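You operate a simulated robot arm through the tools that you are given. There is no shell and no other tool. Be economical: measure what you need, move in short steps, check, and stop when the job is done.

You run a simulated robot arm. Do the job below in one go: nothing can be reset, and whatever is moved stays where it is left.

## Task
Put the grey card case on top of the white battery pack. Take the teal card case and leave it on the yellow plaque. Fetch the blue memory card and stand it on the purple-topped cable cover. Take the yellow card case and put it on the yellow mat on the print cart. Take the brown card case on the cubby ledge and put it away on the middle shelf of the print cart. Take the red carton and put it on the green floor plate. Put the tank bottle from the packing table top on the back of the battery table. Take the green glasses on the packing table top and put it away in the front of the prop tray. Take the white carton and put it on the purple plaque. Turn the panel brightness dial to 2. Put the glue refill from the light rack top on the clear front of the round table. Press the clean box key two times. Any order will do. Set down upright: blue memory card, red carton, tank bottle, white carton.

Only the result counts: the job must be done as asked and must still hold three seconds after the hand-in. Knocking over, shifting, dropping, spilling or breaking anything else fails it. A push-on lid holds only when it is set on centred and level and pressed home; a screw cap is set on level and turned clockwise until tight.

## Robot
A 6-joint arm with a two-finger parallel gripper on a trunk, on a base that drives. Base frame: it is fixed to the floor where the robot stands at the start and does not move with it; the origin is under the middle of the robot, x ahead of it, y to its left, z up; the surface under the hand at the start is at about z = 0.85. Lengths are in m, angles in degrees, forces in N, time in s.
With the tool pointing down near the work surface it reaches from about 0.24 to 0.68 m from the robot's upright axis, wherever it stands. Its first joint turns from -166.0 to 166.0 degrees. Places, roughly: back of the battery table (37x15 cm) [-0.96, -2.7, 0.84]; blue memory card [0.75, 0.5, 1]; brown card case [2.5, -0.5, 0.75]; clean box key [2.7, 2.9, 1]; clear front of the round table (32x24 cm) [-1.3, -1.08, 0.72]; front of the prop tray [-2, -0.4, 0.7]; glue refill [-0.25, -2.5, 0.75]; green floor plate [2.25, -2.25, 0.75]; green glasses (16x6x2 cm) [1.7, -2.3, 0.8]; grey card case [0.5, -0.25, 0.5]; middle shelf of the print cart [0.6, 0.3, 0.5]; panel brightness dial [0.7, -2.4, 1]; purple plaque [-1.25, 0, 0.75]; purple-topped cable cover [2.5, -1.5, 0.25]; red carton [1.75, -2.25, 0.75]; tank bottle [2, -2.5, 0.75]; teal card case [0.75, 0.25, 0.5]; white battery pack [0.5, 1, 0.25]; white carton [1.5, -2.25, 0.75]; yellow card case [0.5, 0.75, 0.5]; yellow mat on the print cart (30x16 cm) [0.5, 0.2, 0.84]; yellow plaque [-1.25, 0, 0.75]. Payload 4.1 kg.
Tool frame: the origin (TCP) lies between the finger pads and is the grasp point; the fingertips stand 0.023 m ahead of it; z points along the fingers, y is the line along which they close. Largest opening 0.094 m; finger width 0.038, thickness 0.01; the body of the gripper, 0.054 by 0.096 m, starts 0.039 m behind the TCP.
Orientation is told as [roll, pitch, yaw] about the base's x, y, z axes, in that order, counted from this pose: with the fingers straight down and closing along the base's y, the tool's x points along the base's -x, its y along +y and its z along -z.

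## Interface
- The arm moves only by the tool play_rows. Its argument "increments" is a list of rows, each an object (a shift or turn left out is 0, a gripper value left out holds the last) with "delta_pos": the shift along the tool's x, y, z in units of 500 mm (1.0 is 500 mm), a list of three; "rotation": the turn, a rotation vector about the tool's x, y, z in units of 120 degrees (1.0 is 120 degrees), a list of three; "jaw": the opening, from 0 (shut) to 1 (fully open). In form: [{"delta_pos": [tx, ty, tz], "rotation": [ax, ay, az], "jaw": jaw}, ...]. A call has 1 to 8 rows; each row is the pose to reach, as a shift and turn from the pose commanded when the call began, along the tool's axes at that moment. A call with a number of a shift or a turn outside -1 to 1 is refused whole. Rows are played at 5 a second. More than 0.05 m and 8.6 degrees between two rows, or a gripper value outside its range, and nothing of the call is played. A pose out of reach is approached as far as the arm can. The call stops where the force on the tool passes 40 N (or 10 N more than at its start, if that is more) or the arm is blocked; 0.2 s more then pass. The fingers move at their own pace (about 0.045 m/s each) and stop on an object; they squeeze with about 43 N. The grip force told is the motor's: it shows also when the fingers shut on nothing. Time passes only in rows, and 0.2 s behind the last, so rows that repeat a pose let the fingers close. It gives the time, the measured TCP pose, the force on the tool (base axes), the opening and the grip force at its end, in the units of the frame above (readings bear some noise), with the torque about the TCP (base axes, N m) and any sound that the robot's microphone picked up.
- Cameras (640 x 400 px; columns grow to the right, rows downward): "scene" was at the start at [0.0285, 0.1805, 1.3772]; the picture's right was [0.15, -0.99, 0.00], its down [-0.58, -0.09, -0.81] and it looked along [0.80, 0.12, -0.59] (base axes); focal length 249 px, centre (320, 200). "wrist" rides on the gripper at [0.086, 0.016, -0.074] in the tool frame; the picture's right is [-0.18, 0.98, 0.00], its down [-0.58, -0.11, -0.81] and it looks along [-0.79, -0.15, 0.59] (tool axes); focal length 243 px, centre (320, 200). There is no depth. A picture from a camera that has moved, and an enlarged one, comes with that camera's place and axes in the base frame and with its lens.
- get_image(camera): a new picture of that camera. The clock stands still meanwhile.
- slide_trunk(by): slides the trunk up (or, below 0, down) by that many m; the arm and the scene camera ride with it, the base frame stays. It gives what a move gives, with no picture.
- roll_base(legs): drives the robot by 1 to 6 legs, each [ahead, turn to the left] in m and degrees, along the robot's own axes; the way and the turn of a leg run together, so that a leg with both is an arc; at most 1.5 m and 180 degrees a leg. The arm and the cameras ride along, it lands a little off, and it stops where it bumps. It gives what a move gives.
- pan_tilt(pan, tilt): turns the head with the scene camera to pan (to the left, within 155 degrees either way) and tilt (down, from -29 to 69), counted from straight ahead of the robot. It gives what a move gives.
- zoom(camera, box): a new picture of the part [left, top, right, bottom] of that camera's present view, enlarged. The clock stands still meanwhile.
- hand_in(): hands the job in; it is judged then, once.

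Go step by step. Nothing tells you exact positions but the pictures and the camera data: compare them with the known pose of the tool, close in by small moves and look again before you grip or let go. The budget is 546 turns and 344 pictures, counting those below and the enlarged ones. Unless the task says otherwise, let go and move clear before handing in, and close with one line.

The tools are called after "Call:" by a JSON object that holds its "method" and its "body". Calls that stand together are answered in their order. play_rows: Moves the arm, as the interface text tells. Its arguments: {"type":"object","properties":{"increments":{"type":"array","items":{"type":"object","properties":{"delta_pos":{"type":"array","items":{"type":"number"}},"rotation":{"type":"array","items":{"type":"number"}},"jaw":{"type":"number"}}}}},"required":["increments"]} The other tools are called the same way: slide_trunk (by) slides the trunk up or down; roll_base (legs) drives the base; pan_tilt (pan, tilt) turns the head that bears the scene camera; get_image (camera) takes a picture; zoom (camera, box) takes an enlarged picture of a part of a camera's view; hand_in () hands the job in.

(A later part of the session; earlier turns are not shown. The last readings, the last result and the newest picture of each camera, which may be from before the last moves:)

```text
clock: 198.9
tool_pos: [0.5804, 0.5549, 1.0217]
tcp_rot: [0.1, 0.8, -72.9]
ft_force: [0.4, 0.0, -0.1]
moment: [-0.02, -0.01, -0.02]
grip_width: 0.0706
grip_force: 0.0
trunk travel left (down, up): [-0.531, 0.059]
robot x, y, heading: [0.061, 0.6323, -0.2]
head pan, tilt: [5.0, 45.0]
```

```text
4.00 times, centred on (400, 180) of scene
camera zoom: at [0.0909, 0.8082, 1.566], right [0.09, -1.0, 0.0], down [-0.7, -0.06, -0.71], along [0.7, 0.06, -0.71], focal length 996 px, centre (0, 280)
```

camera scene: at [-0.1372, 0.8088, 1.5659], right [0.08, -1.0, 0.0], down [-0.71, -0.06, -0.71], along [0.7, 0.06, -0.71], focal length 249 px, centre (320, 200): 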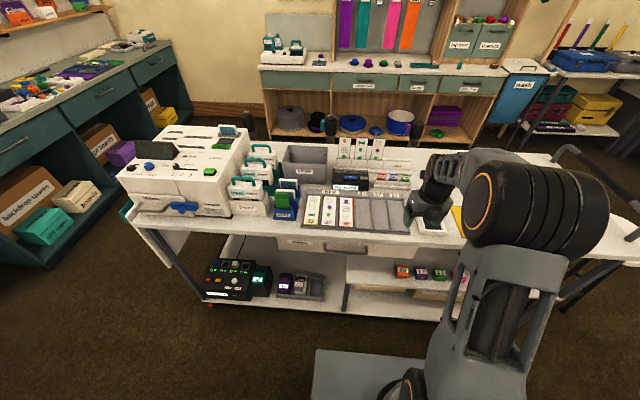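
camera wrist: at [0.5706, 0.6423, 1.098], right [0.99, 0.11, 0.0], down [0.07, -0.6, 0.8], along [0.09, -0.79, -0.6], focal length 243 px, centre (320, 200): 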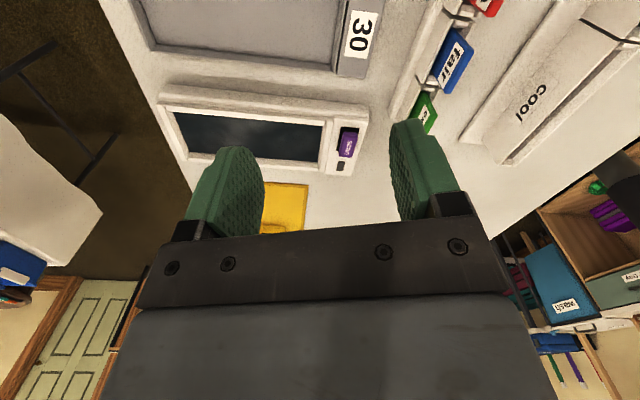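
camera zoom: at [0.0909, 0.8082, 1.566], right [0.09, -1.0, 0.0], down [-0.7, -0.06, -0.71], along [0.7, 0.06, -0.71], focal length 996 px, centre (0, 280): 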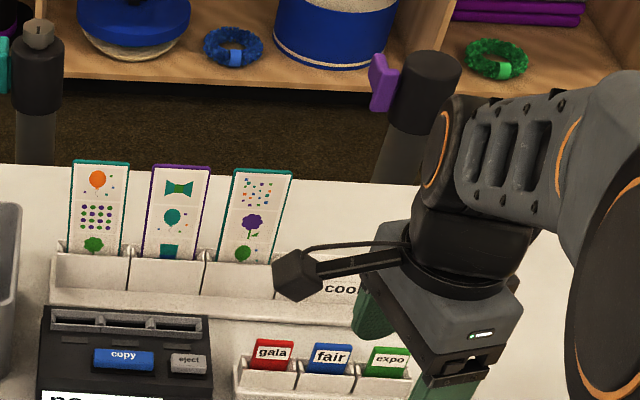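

Call:
{"method": "play_rows", "body": {"increments": [{"delta_pos": [-0.015, 0.072, 0.01], "rotation": [0, 0, 0.06]}, {"delta_pos": [-0.03, 0.144, 0.04], "rotation": [0, 0, 0.12]}, {"delta_pos": [-0.044, 0.216, 0.084], "rotation": [0, 0, 0.142], "jaw": 0.5}, {"delta_pos": [-0.044, 0.216, 0.084], "rotation": [0, 0, 0.142], "jaw": 0.5}]}}

Call:
{"method": "get_image", "body": {"camera": "wrist"}}

Call:
{"method": "zoom", "body": {"camera": "scene", "box": [340, 170, 440, 232]}}

```text
clock: 199.9
tool_pos: [0.6879, 0.5677, 0.9787]
tcp_rot: [-0.1, 0.6, -90.0]
ft_force: [0.5, -0.1, -1.1]
moment: [0.01, -0.02, -0.01]
grip_width: 0.047
grip_force: 0.0
trunk travel left (down, up): [-0.531, 0.059]
robot x, y, heading: [0.0671, 0.632, -0.0]
head pan, tilt: [5.0, 45.0]
```

```text
244 pictures are left
camera wrist: at [0.7059, 0.6536, 1.0554], right [0.98, -0.18, 0.0], down [-0.11, -0.59, 0.8], along [-0.15, -0.79, -0.6], focal length 243 px, centre (320, 200)
```

wrist: 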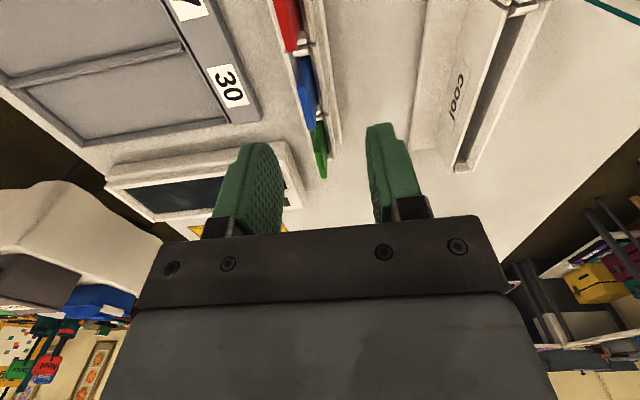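

```text
6.40 times, centred on (390, 201) of scene
camera zoom: at [0.0905, 0.8082, 1.566], right [0.09, -1.0, 0.0], down [-0.7, -0.06, -0.71], along [0.7, 0.06, -0.71], focal length 1593 px, centre (-128, 194)
```

zoom: 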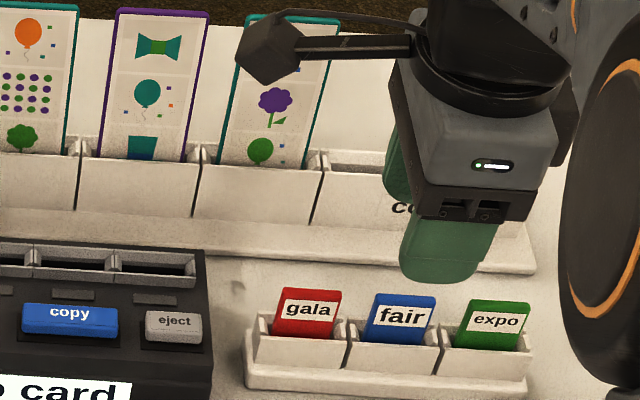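

Call:
{"method": "zoom", "body": {"camera": "wrist", "box": [240, 20, 400, 190]}}

```text
2.35 times, centred on (320, 105) of wrist
camera zoom: at [0.7059, 0.6536, 1.0554], right [0.98, -0.18, 0.0], down [-0.11, -0.59, 0.8], along [-0.15, -0.79, -0.6], focal length 571 px, centre (320, 424)
```

zoom: 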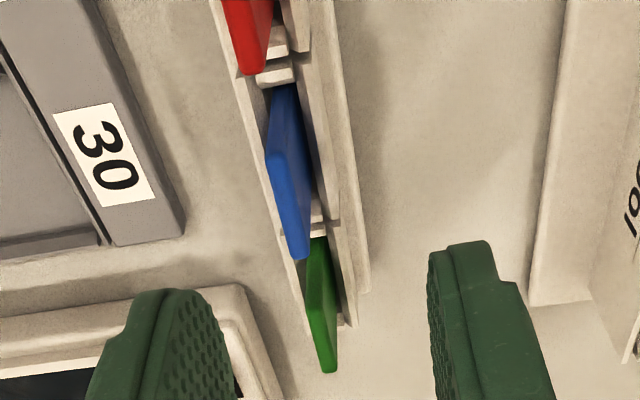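

Card's top edge is at ≈(0.681, 0.569, 0.92) with about 3 cm exposed. I'll descend around it.

Call:
{"method": "play_rows", "body": {"increments": [{"delta_pos": [0.003, -0.014, 0.04]}, {"delta_pos": [0.003, -0.014, 0.09]}]}}

Call:
{"method": "zoom", "body": {"camera": "wrist", "box": [200, 0, 440, 240]}}

Call:
{"method": "zoom", "body": {"camera": "scene", "box": [340, 170, 440, 232]}}

```text
clock: 200.5
tool_pos: [0.682, 0.5682, 0.936]
tcp_rot: [-0.2, 0.7, -89.9]
ft_force: [0.3, 0.4, 0.3]
moment: [-0.02, 0.0, 0.01]
grip_width: 0.0468
grip_force: 0.1
trunk travel left (down, up): [-0.531, 0.059]
robot x, y, heading: [0.0663, 0.6334, -0.4]
head pan, tilt: [5.0, 45.0]
```

```text
1.67 times, centred on (320, 120) of wrist
camera zoom: at [0.6986, 0.6548, 1.0117], right [0.98, -0.18, 0.0], down [-0.11, -0.59, 0.8], along [-0.15, -0.79, -0.6], focal length 404 px, centre (320, 333)
```

zoom: 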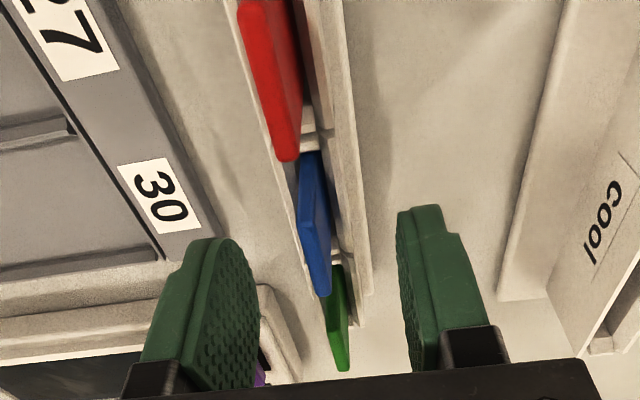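

```text
6.40 times, centred on (390, 201) of scene
camera zoom: at [0.0903, 0.8082, 1.566], right [0.09, -1.0, 0.0], down [-0.7, -0.06, -0.71], along [0.7, 0.06, -0.71], focal length 1593 px, centre (-128, 194)
```

zoom: 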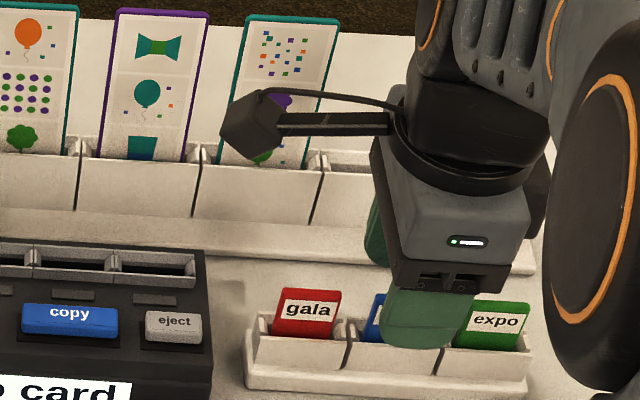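

Call:
{"method": "play_rows", "body": {"increments": [{"delta_pos": [0, -0.002, 0.018]}, {"delta_pos": [0, -0.002, 0.036]}]}}

Call:
{"method": "zoom", "body": {"camera": "wrist", "box": [200, 0, 440, 240]}}

```text
clock: 201.1
tool_pos: [0.681, 0.5701, 0.9174]
tcp_rot: [-0.1, 0.8, -89.9]
ft_force: [0.6, -0.8, -0.5]
moment: [0.02, 0.02, -0.01]
grip_width: 0.0469
grip_force: 0.1
trunk travel left (down, up): [-0.531, 0.059]
robot x, y, heading: [0.0665, 0.6351, -0.0]
head pan, tilt: [5.0, 45.0]
```

```text
1.67 times, centred on (320, 120) of wrist
camera zoom: at [0.6978, 0.6553, 0.9936], right [0.98, -0.18, 0.0], down [-0.11, -0.59, 0.8], along [-0.15, -0.79, -0.6], focal length 404 px, centre (320, 333)
```

zoom: 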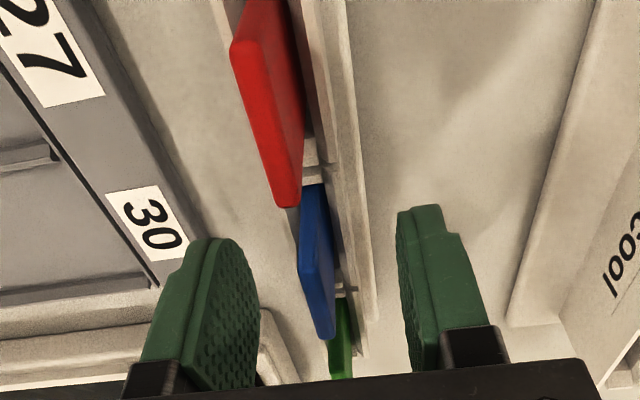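

Call:
{"method": "play_rows", "body": {"increments": [{"jaw": 0.1}, {"jaw": 0}, {"jaw": 0}, {"jaw": 0}]}}

Call:
{"method": "play_rows", "body": {"increments": [{"delta_pos": [0, 0, -0.06]}, {"delta_pos": [0, 0, -0.14]}, {"delta_pos": [0, 0, -0.22]}]}}

Call:
{"method": "get_image", "body": {"camera": "wrist"}}

Call:
{"method": "zoom", "body": {"camera": "scene", "box": [340, 130, 440, 232]}}

```text
clock: 202.1
tool_pos: [0.6807, 0.5696, 0.9178]
tcp_rot: [0.0, 0.7, -89.9]
ft_force: [0.4, -0.4, 0.0]
moment: [-0.01, -0.04, 0.01]
grip_width: 0.0042
grip_force: 43.1
trunk travel left (down, up): [-0.531, 0.059]
robot x, y, heading: [0.0698, 0.637, 0.0]
head pan, tilt: [5.0, 45.0]
```

```text
clock: 202.9
tool_pos: [0.6799, 0.5687, 1.027]
tcp_rot: [-0.1, 0.7, -89.9]
ft_force: [-1.2, 0.1, 0.4]
moment: [0.03, 0.0, 0.01]
grip_width: 0.004
grip_force: 42.6
trunk travel left (down, up): [-0.531, 0.059]
robot x, y, heading: [0.0678, 0.6341, -0.1]
head pan, tilt: [5.0, 45.0]
```

```text
238 pictures are left
camera wrist: at [0.6964, 0.6534, 1.1043], right [0.98, -0.18, 0.0], down [-0.11, -0.59, 0.8], along [-0.15, -0.79, -0.6], focal length 243 px, centre (320, 200)
```

wrist: 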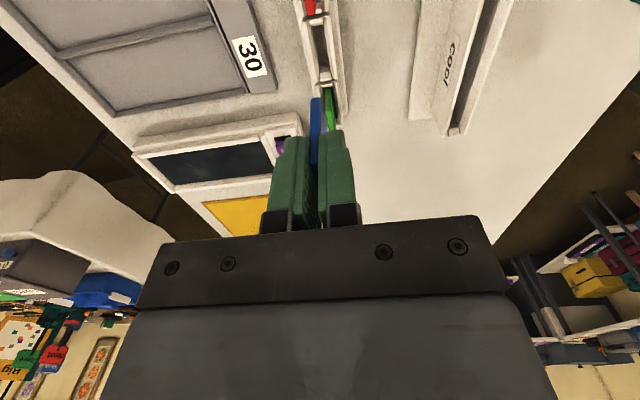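

```text
3.92 times, centred on (390, 181) of scene
camera zoom: at [0.09, 0.8082, 1.5659], right [0.09, -1.0, 0.0], down [-0.7, -0.06, -0.71], along [0.7, 0.06, -0.71], focal length 976 px, centre (46, 274)
```

zoom: 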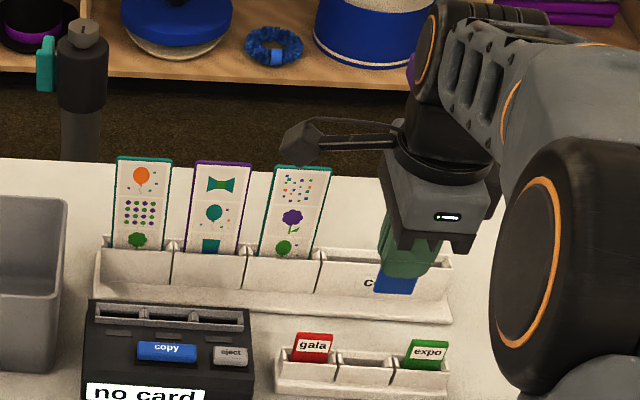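

The blue card is held upright (4 mm thick). I'll retract a bit, raise the trunk, and drive down the aisle toward the cable cover.

Call:
{"method": "play_rows", "body": {"increments": [{"delta_pos": [0, -0.09, 0]}, {"delta_pos": [0, -0.18, 0]}, {"delta_pos": [0, -0.27, 0]}, {"delta_pos": [0, -0.36, 0]}]}}

Call:
{"method": "roll_base", "body": {"legs": [[-0.07, 0], [0, -90]]}}

Call:
{"method": "roll_base", "body": {"legs": [[1.4, 0]]}}

Call:
{"method": "pan_tilt", "body": {"pan": 70, "tilt": 25}}

Call:
{"method": "get_image", "body": {"camera": "scene"}}

```text
clock: 203.9
tool_pos: [0.5006, 0.5685, 1.0284]
tcp_rot: [0.0, 0.7, -89.9]
ft_force: [0.4, -0.4, -0.4]
moment: [-0.01, 0.02, -0.03]
grip_width: 0.0041
grip_force: 43.2
trunk travel left (down, up): [-0.531, 0.059]
robot x, y, heading: [0.0668, 0.6333, -0.1]
head pan, tilt: [5.0, 45.0]
```

```text
clock: 208.8
tool_pos: [-0.0693, 0.199, 1.0268]
tcp_rot: [-0.2, 0.8, -180.0]
ft_force: [-0.2, 0.7, 0.0]
moment: [-0.01, 0.03, -0.01]
grip_width: 0.0045
grip_force: 42.6
trunk travel left (down, up): [-0.531, 0.059]
robot x, y, heading: [-0.0022, 0.6365, -90.0]
head pan, tilt: [5.0, 45.0]
```

```text
clock: 215.9
tool_pos: [-0.078, -1.2227, 1.0277]
tcp_rot: [-0.1, 0.7, 179.8]
ft_force: [0.0, 0.1, -0.7]
moment: [0.01, 0.0, 0.03]
grip_width: 0.0042
grip_force: 42.7
trunk travel left (down, up): [-0.531, 0.059]
robot x, y, heading: [-0.0101, -0.7857, -90.4]
head pan, tilt: [5.0, 45.0]
```

```text
clock: 217.2
tool_pos: [-0.0777, -1.2222, 1.0278]
tcp_rot: [-0.1, 0.6, 179.8]
ft_force: [0.0, -0.4, 0.3]
moment: [-0.02, -0.02, 0.02]
grip_width: 0.0042
grip_force: 43.1
trunk travel left (down, up): [-0.531, 0.059]
robot x, y, heading: [-0.0102, -0.7887, -90.3]
head pan, tilt: [70.0, 25.0]
```

```text
236 pictures are left
camera scene: at [0.2455, -0.7612, 1.5966], right [-0.35, -0.94, 0.0], down [-0.4, 0.15, -0.91], along [0.85, -0.32, -0.42], focal length 249 px, centre (320, 200)
```

scene: 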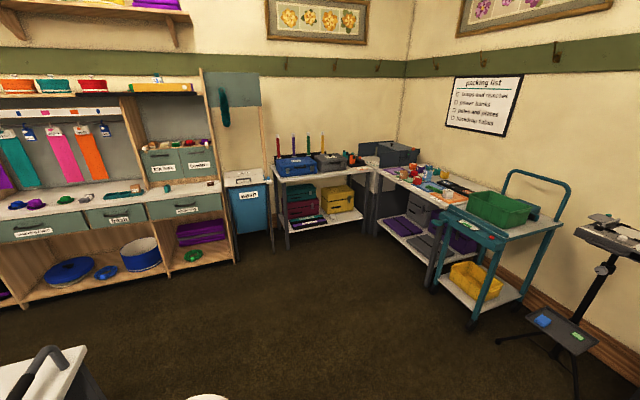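

Call:
{"method": "zoom", "body": {"camera": "scene", "box": [260, 120, 400, 260]}}

Call:
{"method": "zoom", "body": {"camera": "scene", "box": [350, 120, 590, 330]}}

Call:
{"method": "zoom", "body": {"camera": "scene", "box": [0, 130, 250, 280]}}

```text
2.86 times, centred on (330, 190) of scene
camera zoom: at [0.2455, -0.7612, 1.5966], right [-0.35, -0.94, 0.0], down [-0.4, 0.15, -0.91], along [0.85, -0.32, -0.42], focal length 711 px, centre (291, 229)
```

zoom: 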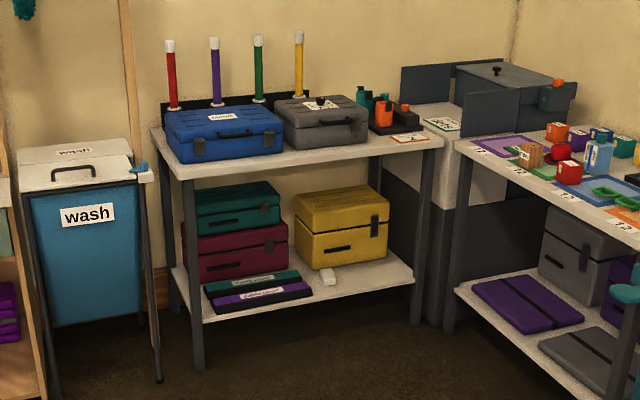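

```text
1.90 times, centred on (470, 225) of scene
camera zoom: at [0.2455, -0.7612, 1.5966], right [-0.35, -0.94, 0.0], down [-0.4, 0.15, -0.91], along [0.85, -0.32, -0.42], focal length 474 px, centre (34, 152)
```

zoom: 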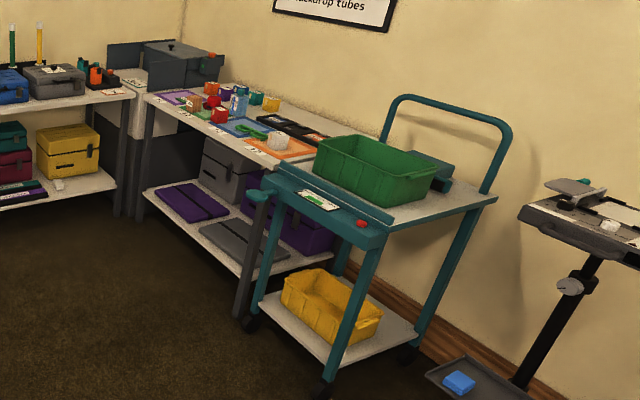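

```text
2.56 times, centred on (125, 205) of scene
camera zoom: at [0.2455, -0.7612, 1.5966], right [-0.35, -0.94, 0.0], down [-0.4, 0.15, -0.91], along [0.85, -0.32, -0.42], focal length 637 px, centre (819, 187)
```

zoom: 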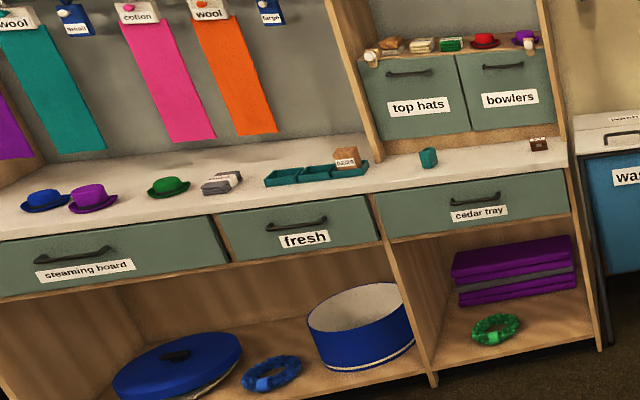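

The purple-topped cable cover is on the lower shelf of the corner table at ≈(2.42, -1.49, 0.25). I'll drive there and face it.

Call:
{"method": "roll_base", "body": {"legs": [[0, 70.3], [1.0, 0], [0.85, 0], [0, 20]]}}

Call:
{"method": "pan_tilt", "body": {"pan": 0, "tilt": 50}}

Call:
{"method": "get_image", "body": {"camera": "scene"}}

```text
clock: 230.6
tool_pos: [2.1378, -1.517, 1.0282]
tcp_rot: [-0.1, 0.8, -91.3]
ft_force: [0.2, 0.1, -0.9]
moment: [0.0, -0.02, 0.02]
grip_width: 0.0043
grip_force: 43.2
trunk travel left (down, up): [-0.531, 0.059]
robot x, y, heading: [1.7063, -1.4437, -1.4]
head pan, tilt: [70.0, 25.0]
```

```text
clock: 232.0
tool_pos: [2.1375, -1.5174, 1.0267]
tcp_rot: [0.0, 0.6, -91.2]
ft_force: [0.7, -0.1, -0.6]
moment: [0.0, 0.03, 0.0]
grip_width: 0.0039
grip_force: 42.5
trunk travel left (down, up): [-0.531, 0.059]
robot x, y, heading: [1.7045, -1.4426, -1.3]
head pan, tilt: [0.0, 50.0]
```

```text
232 pictures are left
camera scene: at [1.7287, -1.2742, 1.5591], right [-0.02, -1.0, 0.0], down [-0.77, 0.02, -0.64], along [0.64, -0.02, -0.77], focal length 249 px, centre (320, 200)
```

scene: 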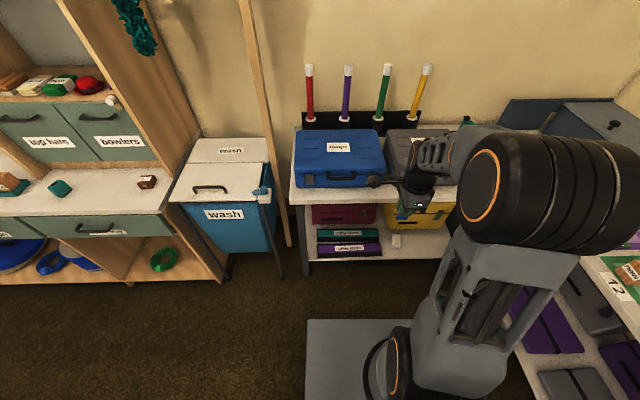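

Table edge at x≈2.43; the cover sits just behind that line. I'll lower the trunk and look.

Call:
{"method": "slide_trunk", "body": {"by": -0.4}}

Call:
{"method": "get_image", "body": {"camera": "scene"}}

Call:
{"method": "get_image", "body": {"camera": "wrist"}}

```text
clock: 235.8
tool_pos: [2.1378, -1.5174, 0.6273]
tcp_rot: [-0.1, 0.7, -91.3]
ft_force: [0.3, -0.2, 0.0]
moment: [0.0, 0.02, -0.04]
grip_width: 0.0045
grip_force: 42.6
trunk travel left (down, up): [-0.131, 0.459]
robot x, y, heading: [1.7085, -1.4393, -1.3]
head pan, tilt: [0.0, 50.0]
```

```text
231 pictures are left
camera scene: at [1.7287, -1.2743, 1.1591], right [-0.03, -1.0, 0.0], down [-0.77, 0.02, -0.64], along [0.64, -0.02, -0.77], focal length 249 px, centre (320, 200)
```

scene: 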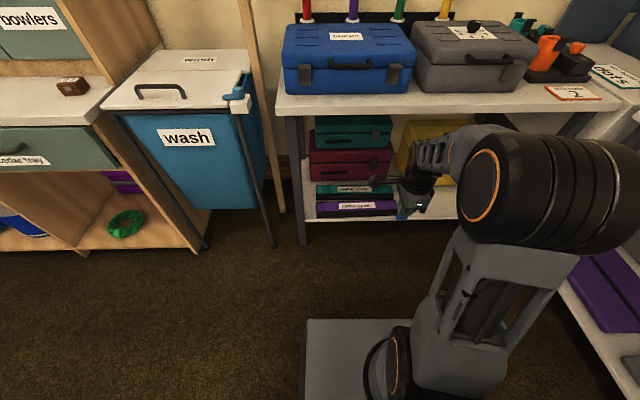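

```text
230 pictures are left
camera wrist: at [2.1573, -1.432, 0.7036], right [0.98, -0.21, 0.0], down [-0.12, -0.59, 0.8], along [-0.17, -0.78, -0.6], focal length 243 px, centre (320, 200)
```

wrist: 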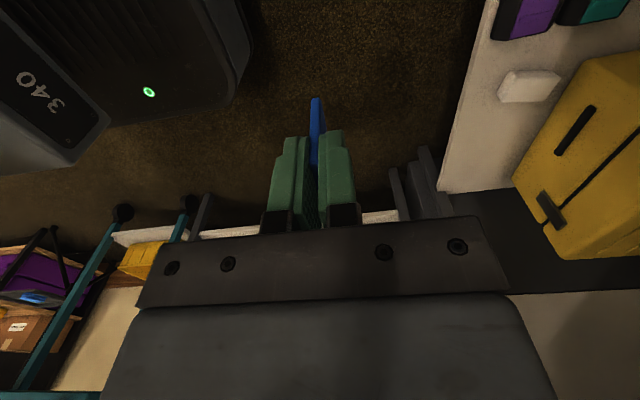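

Call:
{"method": "zoom", "body": {"camera": "scene", "box": [290, 160, 430, 248]}}

Call:
{"method": "slide_trunk", "body": {"by": -0.1}}

Call:
{"method": "zoom", "body": {"camera": "scene", "box": [290, 140, 430, 228]}}

```text
4.55 times, centred on (360, 204) of scene
camera zoom: at [1.7287, -1.2743, 1.1591], right [-0.03, -1.0, 0.0], down [-0.77, 0.02, -0.64], along [0.64, -0.02, -0.77], focal length 1132 px, centre (138, 182)
```

zoom: 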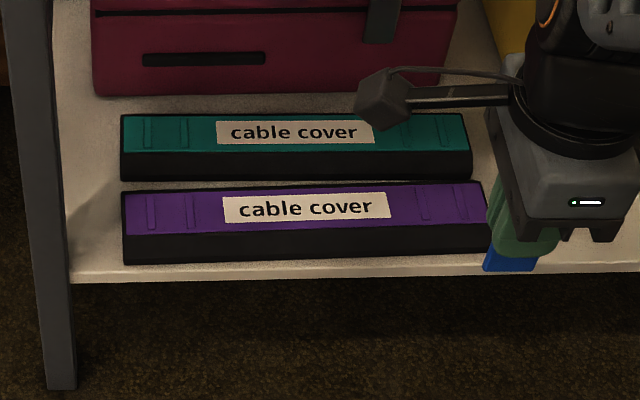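

```text
clock: 237.1
tool_pos: [2.1374, -1.5177, 0.5285]
tcp_rot: [0.0, 0.7, -91.4]
ft_force: [-0.3, 0.3, -0.4]
moment: [0.01, -0.02, 0.02]
grip_width: 0.0044
grip_force: 43.1
trunk travel left (down, up): [-0.031, 0.559]
robot x, y, heading: [1.708, -1.4418, -1.6]
head pan, tilt: [0.0, 50.0]
```

```text
4.55 times, centred on (360, 184) of scene
camera zoom: at [1.7287, -1.2743, 1.0591], right [-0.03, -1.0, 0.0], down [-0.77, 0.02, -0.64], along [0.64, -0.02, -0.77], focal length 1132 px, centre (138, 273)
```

zoom: 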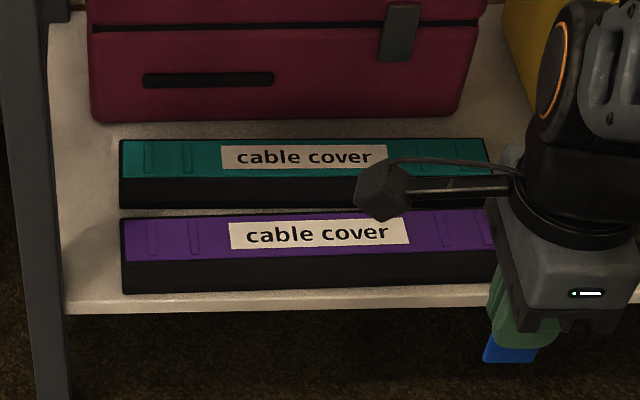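

Cable cover top centre ≈ (2.47, -1.475, 0.22). I'll drive forward a bit and lower the tool beneath the table-top level before reaching in.

Call:
{"method": "roll_base", "body": {"legs": [[0.17, 0]]}}

Call:
{"method": "play_rows", "body": {"increments": [{"delta_pos": [0, 0, 0.09]}, {"delta_pos": [0, 0, 0.18]}, {"delta_pos": [0.04, 0.06, 0.25]}]}}

Call:
{"method": "get_image", "body": {"camera": "scene"}}

Call:
{"method": "get_image", "body": {"camera": "wrist"}}

```text
clock: 238.6
tool_pos: [2.3092, -1.5216, 0.5278]
tcp_rot: [-0.1, 0.7, -91.3]
ft_force: [-0.2, 0.0, -0.7]
moment: [0.0, -0.03, -0.03]
grip_width: 0.0043
grip_force: 43.1
trunk travel left (down, up): [-0.031, 0.559]
robot x, y, heading: [1.8703, -1.4505, -1.6]
head pan, tilt: [0.0, 50.0]
```

```text
refused: row 3 steps farther than a row can; nothing moved
```

```text
227 pictures are left
camera scene: at [1.8999, -1.2785, 1.0591], right [-0.02, -1.0, 0.0], down [-0.77, 0.02, -0.64], along [0.64, -0.02, -0.77], focal length 249 px, centre (320, 200)
```

scene: 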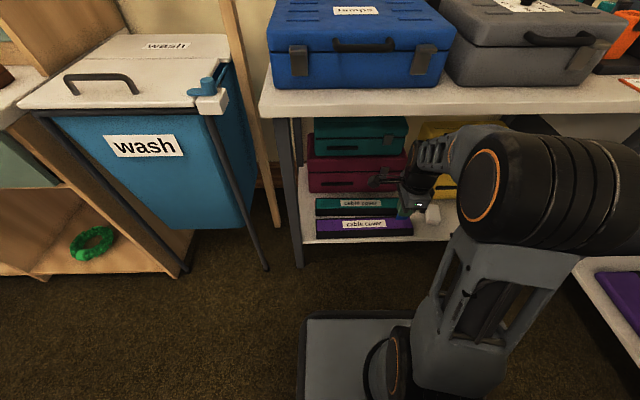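

```text
226 pictures are left
camera wrist: at [2.3286, -1.4358, 0.6036], right [0.98, -0.2, 0.0], down [-0.12, -0.59, 0.8], along [-0.17, -0.78, -0.6], focal length 243 px, centre (320, 200)
```

wrist: 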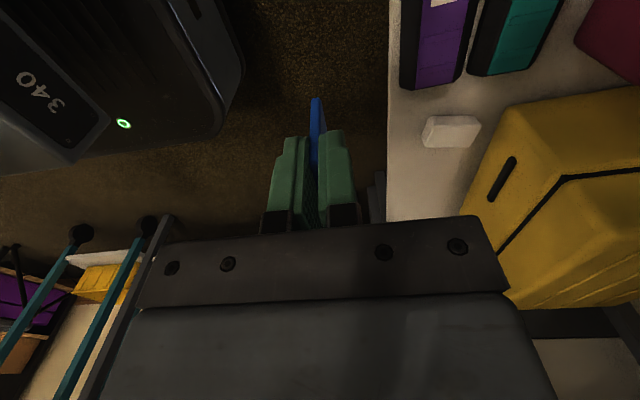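

Call:
{"method": "play_rows", "body": {"increments": [{"delta_pos": [0.02, 0, 0.09]}, {"delta_pos": [0.04, 0.02, 0.18]}, {"delta_pos": [0.06, 0.1, 0.2]}, {"delta_pos": [0.08, 0.18, 0.22]}, {"delta_pos": [0.09, 0.26, 0.24]}, {"delta_pos": [0.09, 0.316, 0.26]}]}}

Call:
{"method": "get_image", "body": {"camera": "scene"}}

Call:
{"method": "get_image", "body": {"camera": "wrist"}}

```text
clock: 240.0
tool_pos: [2.4688, -1.478, 0.3977]
tcp_rot: [-0.1, 0.7, -91.2]
ft_force: [0.1, 0.2, 0.5]
moment: [0.01, 0.01, 0.0]
grip_width: 0.0042
grip_force: 42.9
trunk travel left (down, up): [-0.031, 0.559]
robot x, y, heading: [1.877, -1.4452, -1.2]
head pan, tilt: [0.0, 50.0]
```

```text
225 pictures are left
camera scene: at [1.8997, -1.2785, 1.0591], right [-0.02, -1.0, 0.0], down [-0.77, 0.02, -0.64], along [0.64, -0.02, -0.77], focal length 249 px, centre (320, 200)
```

scene: 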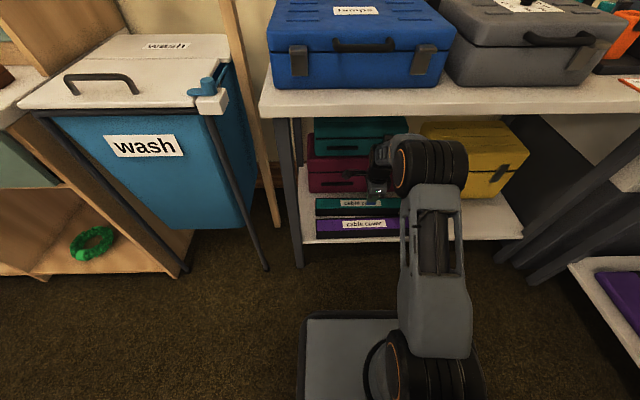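

```text
224 pictures are left
camera wrist: at [2.4879, -1.3926, 0.4741], right [0.98, -0.2, 0.0], down [-0.12, -0.59, 0.8], along [-0.17, -0.78, -0.6], focal length 243 px, centre (320, 200)
```

wrist: 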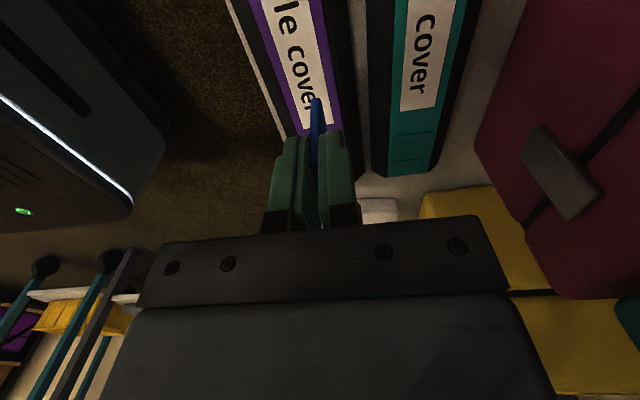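

Call:
{"method": "zoom", "body": {"camera": "wrist", "box": [200, 0, 400, 160]}}

Call:
{"method": "zoom", "body": {"camera": "scene", "box": [300, 170, 420, 245]}}

```text
2.50 times, centred on (300, 80) of wrist
camera zoom: at [2.4879, -1.3926, 0.4741], right [0.98, -0.2, 0.0], down [-0.12, -0.59, 0.8], along [-0.17, -0.78, -0.6], focal length 606 px, centre (370, 500)
```

zoom: 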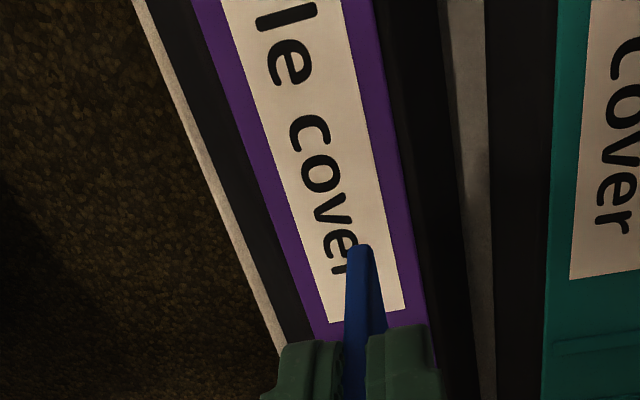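

```text
5.33 times, centred on (360, 208) of scene
camera zoom: at [1.8997, -1.2785, 1.0591], right [-0.02, -1.0, 0.0], down [-0.77, 0.02, -0.64], along [0.64, -0.02, -0.77], focal length 1328 px, centre (107, 160)
```

zoom: 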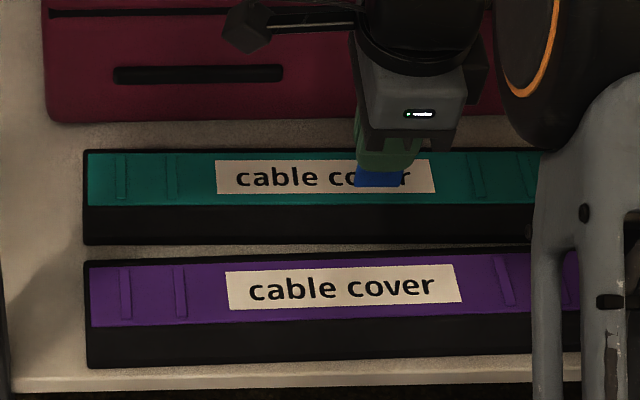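

Triangulation gives the cover top at z≈0.2485, centre x≈2.451. I'll shift back 18 mm and lower to just above it.

Call:
{"method": "play_rows", "body": {"increments": [{"delta_pos": [0.006, -0.036, 0.04]}, {"delta_pos": [0.006, -0.036, 0.1]}, {"delta_pos": [0.006, -0.036, 0.155]}]}}

Call:
{"method": "zoom", "body": {"camera": "wrist", "box": [200, 0, 400, 160]}}

Call:
{"method": "zoom", "body": {"camera": "scene", "box": [300, 170, 420, 245]}}

```text
clock: 240.8
tool_pos: [2.4508, -1.4739, 0.32]
tcp_rot: [0.1, 0.6, -91.3]
ft_force: [-0.1, -0.2, 0.0]
moment: [0.03, -0.05, 0.02]
grip_width: 0.0045
grip_force: 43.0
trunk travel left (down, up): [-0.031, 0.559]
robot x, y, heading: [1.8811, -1.4474, -1.3]
head pan, tilt: [0.0, 50.0]
```

```text
2.50 times, centred on (300, 80) of wrist
camera zoom: at [2.4694, -1.3886, 0.3967], right [0.98, -0.2, 0.0], down [-0.12, -0.59, 0.8], along [-0.17, -0.78, -0.6], focal length 606 px, centre (370, 500)
```

zoom: 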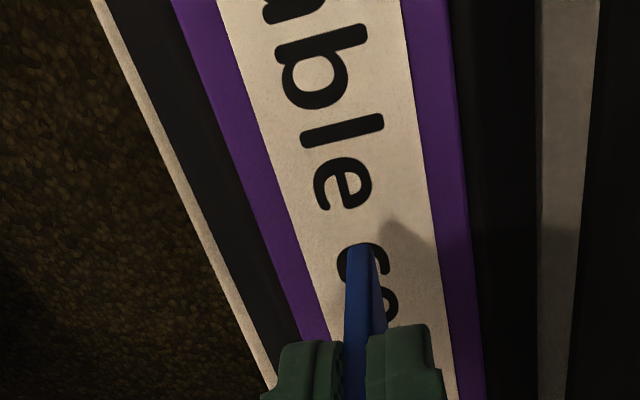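

```text
5.33 times, centred on (360, 208) of scene
camera zoom: at [1.8997, -1.2785, 1.0591], right [-0.02, -1.0, 0.0], down [-0.77, 0.02, -0.64], along [0.64, -0.02, -0.77], focal length 1328 px, centre (107, 160)
```

zoom: 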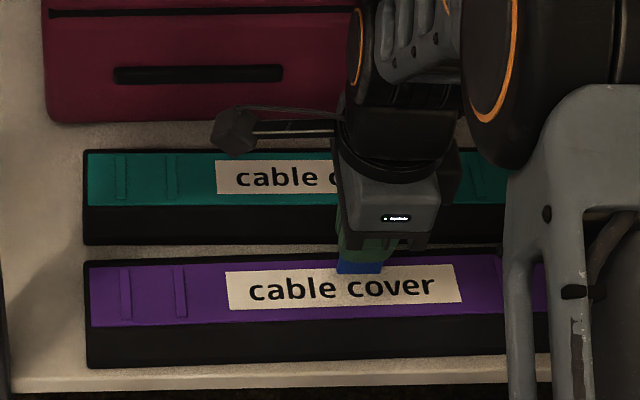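

Call:
{"method": "play_rows", "body": {"increments": [{"delta_pos": [0, 0, 0.008]}, {"delta_pos": [0, 0, 0.016]}, {"delta_pos": [0, 0, 0.02]}]}}

Call:
{"method": "zoom", "body": {"camera": "wrist", "box": [250, 60, 350, 140]}}

```text
clock: 241.6
tool_pos: [2.4515, -1.4723, 0.3106]
tcp_rot: [-0.1, 0.6, -91.2]
ft_force: [0.2, 0.8, -0.3]
moment: [0.01, -0.01, -0.01]
grip_width: 0.0041
grip_force: 42.9
trunk travel left (down, up): [-0.031, 0.559]
robot x, y, heading: [1.8697, -1.4481, -1.6]
head pan, tilt: [0.0, 50.0]
```

```text
5.00 times, centred on (300, 100) of wrist
camera zoom: at [2.4694, -1.3882, 0.3864], right [0.98, -0.2, 0.0], down [-0.12, -0.59, 0.8], along [-0.17, -0.78, -0.6], focal length 1213 px, centre (420, 700)
```

zoom: 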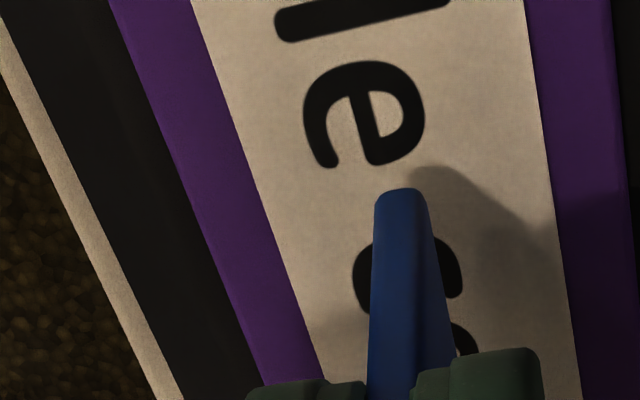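

Call:
{"method": "play_rows", "body": {"increments": [{"delta_pos": [0, 0, 0.003]}, {"delta_pos": [0, 0, 0.006]}]}}

Call:
{"method": "play_rows", "body": {"increments": [{"delta_pos": [0, 0, 0.003]}, {"delta_pos": [0, 0, 0.006]}]}}

Call:
{"method": "zoom", "body": {"camera": "wrist", "box": [250, 60, 350, 140]}}

```text
clock: 242.2
tool_pos: [2.4497, -1.4721, 0.3065]
tcp_rot: [-0.1, 0.6, -91.3]
ft_force: [-0.1, -0.9, 0.0]
moment: [0.0, 0.0, 0.01]
grip_width: 0.0042
grip_force: 42.5
trunk travel left (down, up): [-0.031, 0.559]
robot x, y, heading: [1.879, -1.4453, -1.3]
head pan, tilt: [0.0, 50.0]
```

```text
clock: 242.8
tool_pos: [2.4508, -1.4746, 0.3048]
tcp_rot: [-0.1, 0.7, -91.3]
ft_force: [0.4, 0.1, -0.5]
moment: [-0.03, 0.0, 0.0]
grip_width: 0.0043
grip_force: 42.2
trunk travel left (down, up): [-0.031, 0.559]
robot x, y, heading: [1.8751, -1.4466, -1.4]
head pan, tilt: [0.0, 50.0]
```

```text
5.00 times, centred on (300, 100) of wrist
camera zoom: at [2.4692, -1.3879, 0.3804], right [0.98, -0.2, 0.0], down [-0.12, -0.59, 0.8], along [-0.17, -0.78, -0.6], focal length 1213 px, centre (420, 700)
```

zoom: 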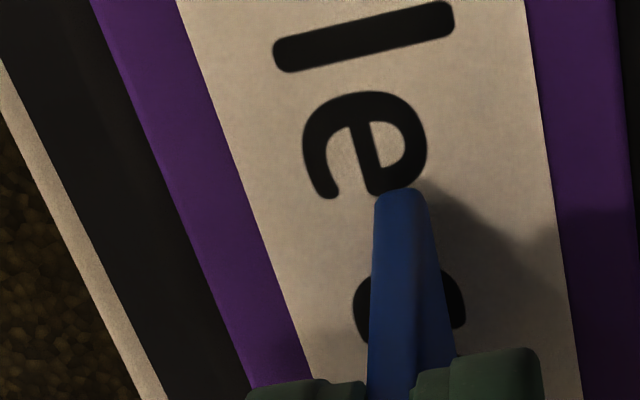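

Call:
{"method": "play_rows", "body": {"increments": [{"delta_pos": [0, 0, 0.002]}, {"delta_pos": [0, 0, 0.003]}]}}

Call:
{"method": "zoom", "body": {"camera": "wrist", "box": [250, 60, 350, 140]}}

```text
clock: 243.4
tool_pos: [2.4517, -1.4734, 0.3028]
tcp_rot: [-0.1, 0.6, -91.2]
ft_force: [0.8, -0.8, -0.7]
moment: [0.0, 0.02, 0.0]
grip_width: 0.004
grip_force: 42.6
trunk travel left (down, up): [-0.031, 0.559]
robot x, y, heading: [1.875, -1.4457, -1.4]
head pan, tilt: [0.0, 50.0]
```

```text
5.00 times, centred on (300, 100) of wrist
camera zoom: at [2.4692, -1.3879, 0.3791], right [0.98, -0.2, 0.0], down [-0.12, -0.59, 0.8], along [-0.17, -0.78, -0.6], focal length 1213 px, centre (420, 700)
```

zoom: 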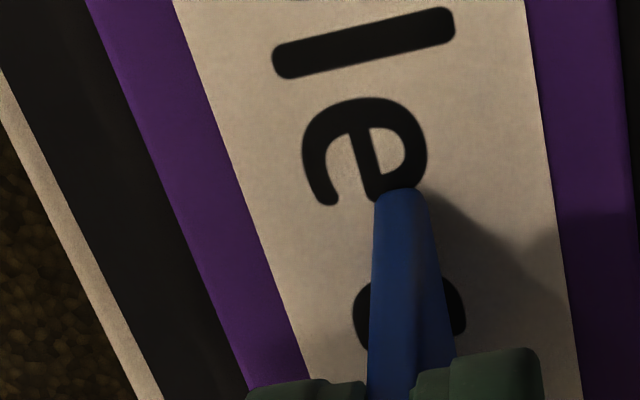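

Call:
{"method": "play_rows", "body": {"increments": [{"delta_pos": [0, 0, 0.002]}, {"delta_pos": [0, 0, 0.004]}]}}

```text
clock: 244.0
tool_pos: [2.4504, -1.4741, 0.3005]
tcp_rot: [-0.1, 0.7, -91.1]
ft_force: [0.5, 0.1, -0.2]
moment: [0.02, 0.01, 0.02]
grip_width: 0.0041
grip_force: 42.8
trunk travel left (down, up): [-0.031, 0.559]
robot x, y, heading: [1.8764, -1.4478, -1.4]
head pan, tilt: [0.0, 50.0]
```

Call:
{"method": "play_rows", "body": {"increments": [{"delta_pos": [0, 0, 0.002]}, {"delta_pos": [0, 0, 0.004]}]}}

Call:
{"method": "zoom", "body": {"camera": "wrist", "box": [250, 60, 350, 140]}}

```text
clock: 244.6
tool_pos: [2.4508, -1.4735, 0.2999]
tcp_rot: [0.0, 0.7, -91.2]
ft_force: [-0.2, -0.9, 1.7]
moment: [0.02, 0.03, -0.02]
grip_width: 0.0044
grip_force: 42.8
trunk travel left (down, up): [-0.031, 0.559]
robot x, y, heading: [1.8778, -1.4476, -1.7]
head pan, tilt: [0.0, 50.0]
```

```text
5.00 times, centred on (300, 100) of wrist
camera zoom: at [2.4696, -1.388, 0.3753], right [0.98, -0.2, 0.0], down [-0.12, -0.59, 0.8], along [-0.17, -0.78, -0.6], focal length 1213 px, centre (420, 700)
```

zoom: 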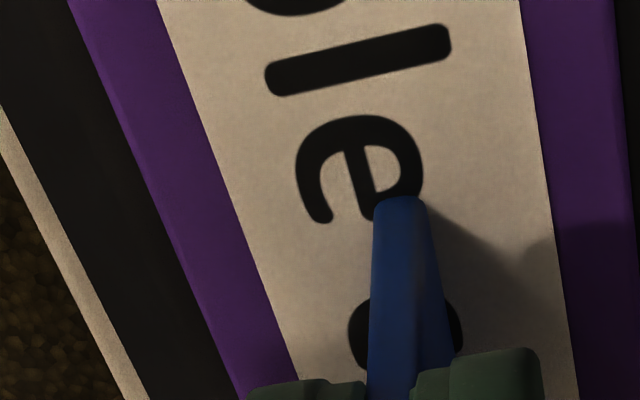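

Light contact now. One more half-millimetre, then open gently.

Call:
{"method": "play_rows", "body": {"increments": [{"delta_pos": [0, 0, 0.001]}, {"delta_pos": [0, 0, 0.001], "jaw": 0.1}, {"delta_pos": [0, 0, 0.001], "jaw": 0.2}, {"delta_pos": [0, 0, 0.001], "jaw": 0.3}, {"delta_pos": [0, 0, 0.001], "jaw": 0.3}]}}

Call:
{"method": "zoom", "body": {"camera": "wrist", "box": [220, 40, 420, 200]}}

```text
clock: 245.8
tool_pos: [2.4498, -1.4729, 0.2984]
tcp_rot: [-0.1, 0.7, -91.3]
ft_force: [-0.2, -0.6, -0.4]
moment: [-0.03, -0.03, 0.0]
grip_width: 0.0283
grip_force: 0.1
trunk travel left (down, up): [-0.031, 0.559]
robot x, y, heading: [1.8751, -1.4473, -1.4]
head pan, tilt: [0.0, 50.0]
```

```text
2.50 times, centred on (320, 120) of wrist
camera zoom: at [2.4693, -1.3881, 0.3746], right [0.98, -0.2, 0.0], down [-0.12, -0.59, 0.8], along [-0.17, -0.78, -0.6], focal length 606 px, centre (320, 400)
```

zoom: 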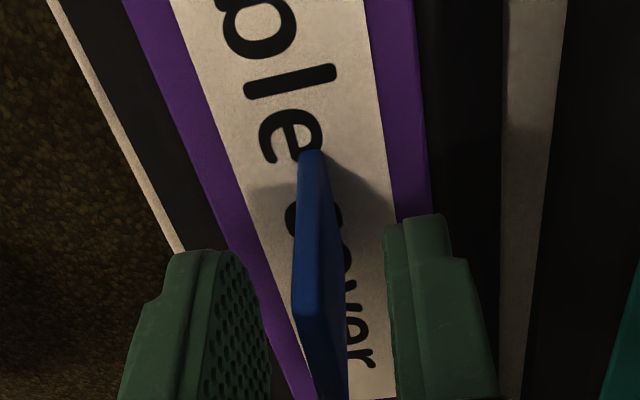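

Card stands by itself. I'll raise straight up and look again.

Call:
{"method": "play_rows", "body": {"increments": [{"delta_pos": [0, 0.0, -0.04]}, {"delta_pos": [0, 0, -0.1]}, {"delta_pos": [0, 0, -0.18]}]}}

Call:
{"method": "get_image", "body": {"camera": "wrist"}}

Call:
{"method": "zoom", "body": {"camera": "scene", "box": [300, 170, 420, 245]}}

```text
clock: 246.6
tool_pos: [2.4498, -1.4736, 0.3871]
tcp_rot: [-0.1, 0.6, -91.2]
ft_force: [0.2, 1.1, -0.1]
moment: [0.0, 0.02, -0.03]
grip_width: 0.0285
grip_force: 0.1
trunk travel left (down, up): [-0.031, 0.559]
robot x, y, heading: [1.8813, -1.4434, -1.0]
head pan, tilt: [0.0, 50.0]
```

```text
214 pictures are left
camera wrist: at [2.4695, -1.3885, 0.4644], right [0.98, -0.2, 0.0], down [-0.12, -0.59, 0.8], along [-0.17, -0.78, -0.6], focal length 243 px, centre (320, 200)
```

wrist: 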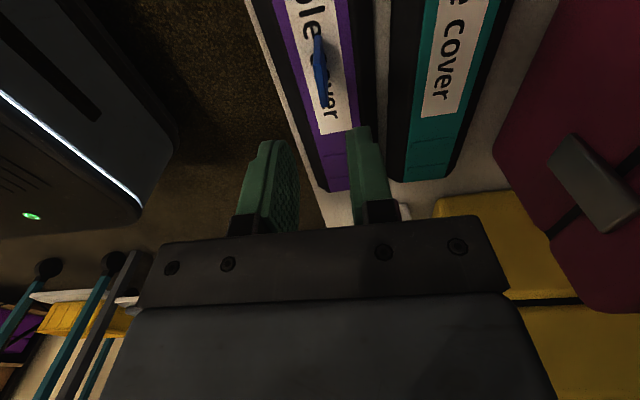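

```text
5.33 times, centred on (360, 208) of scene
camera zoom: at [1.9001, -1.2785, 1.059], right [-0.02, -1.0, 0.0], down [-0.77, 0.02, -0.64], along [0.64, -0.02, -0.77], focal length 1328 px, centre (107, 160)
```

zoom: 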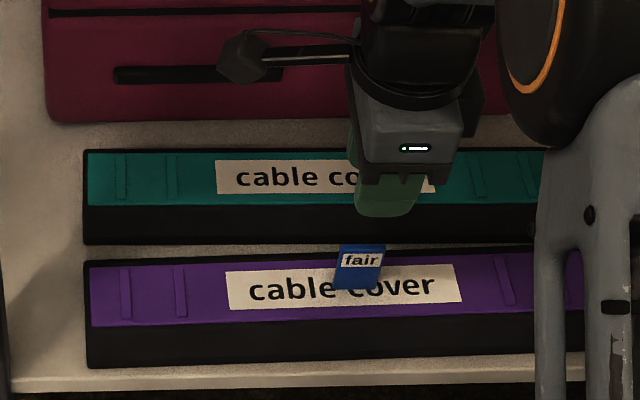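

The card stands upright on the cover. I'll withdraw and turn to the packing table.

Call:
{"method": "play_rows", "body": {"increments": [{"delta_pos": [0, 0.0, -0.06]}, {"delta_pos": [0, -0.08, -0.06]}, {"delta_pos": [0, -0.16, -0.06]}, {"delta_pos": [0, -0.24, -0.06]}, {"delta_pos": [0, -0.32, -0.06]}]}}

Call:
{"method": "roll_base", "body": {"legs": [[-0.2, 0]]}}

Call:
{"method": "slide_trunk", "body": {"by": 0.4}}

Call:
{"method": "slide_trunk", "body": {"by": 0.15}}

Call:
{"method": "pan_tilt", "body": {"pan": -70, "tilt": 35}}

Call:
{"method": "get_image", "body": {"camera": "scene"}}

```text
clock: 247.8
tool_pos: [2.2907, -1.4713, 0.4166]
tcp_rot: [-0.1, 0.8, -91.1]
ft_force: [1.4, 0.0, 0.5]
moment: [0.02, 0.01, -0.01]
grip_width: 0.0282
grip_force: 0.1
trunk travel left (down, up): [-0.031, 0.559]
robot x, y, heading: [1.8729, -1.4433, -1.3]
head pan, tilt: [0.0, 50.0]
```

```text
clock: 249.4
tool_pos: [2.0883, -1.4672, 0.417]
tcp_rot: [0.0, 0.6, -91.3]
ft_force: [-0.5, 0.1, -0.3]
moment: [-0.04, 0.0, 0.0]
grip_width: 0.0282
grip_force: 0.1
trunk travel left (down, up): [-0.031, 0.559]
robot x, y, heading: [1.6737, -1.4436, -1.7]
head pan, tilt: [0.0, 50.0]
```

```text
clock: 253.2
tool_pos: [2.0885, -1.4667, 0.8164]
tcp_rot: [-0.1, 0.6, -91.3]
ft_force: [0.8, 0.0, 0.3]
moment: [-0.04, 0.03, 0.03]
grip_width: 0.0284
grip_force: 0.1
trunk travel left (down, up): [-0.431, 0.159]
robot x, y, heading: [1.6724, -1.4385, -1.5]
head pan, tilt: [0.0, 50.0]
```

```text
clock: 255.0
tool_pos: [2.0882, -1.4668, 0.9663]
tcp_rot: [-0.1, 0.8, -91.3]
ft_force: [-1.3, 0.2, 0.7]
moment: [-0.01, 0.01, 0.04]
grip_width: 0.028
grip_force: 0.0
trunk travel left (down, up): [-0.581, 0.009]
robot x, y, heading: [1.6735, -1.4401, -1.5]
head pan, tilt: [0.0, 50.0]
```

```text
clock: 256.4
tool_pos: [2.0883, -1.4672, 0.9672]
tcp_rot: [-0.1, 0.7, -91.4]
ft_force: [0.3, -0.1, -0.6]
moment: [-0.02, 0.0, -0.01]
grip_width: 0.0285
grip_force: 0.1
trunk travel left (down, up): [-0.581, 0.009]
robot x, y, heading: [1.6724, -1.4388, -1.7]
head pan, tilt: [-70.0, 35.0]
```

```text
212 pictures are left
camera scene: at [1.6488, -1.355, 1.6308], right [-0.95, -0.32, 0.0], down [-0.18, 0.54, -0.82], along [0.26, -0.78, -0.57], focal length 249 px, centre (320, 200)
```

scene: 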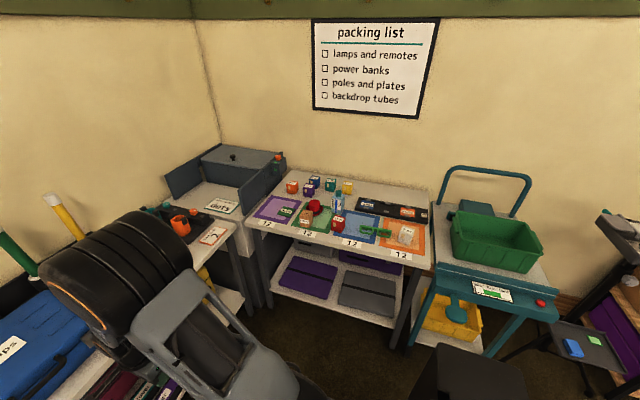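

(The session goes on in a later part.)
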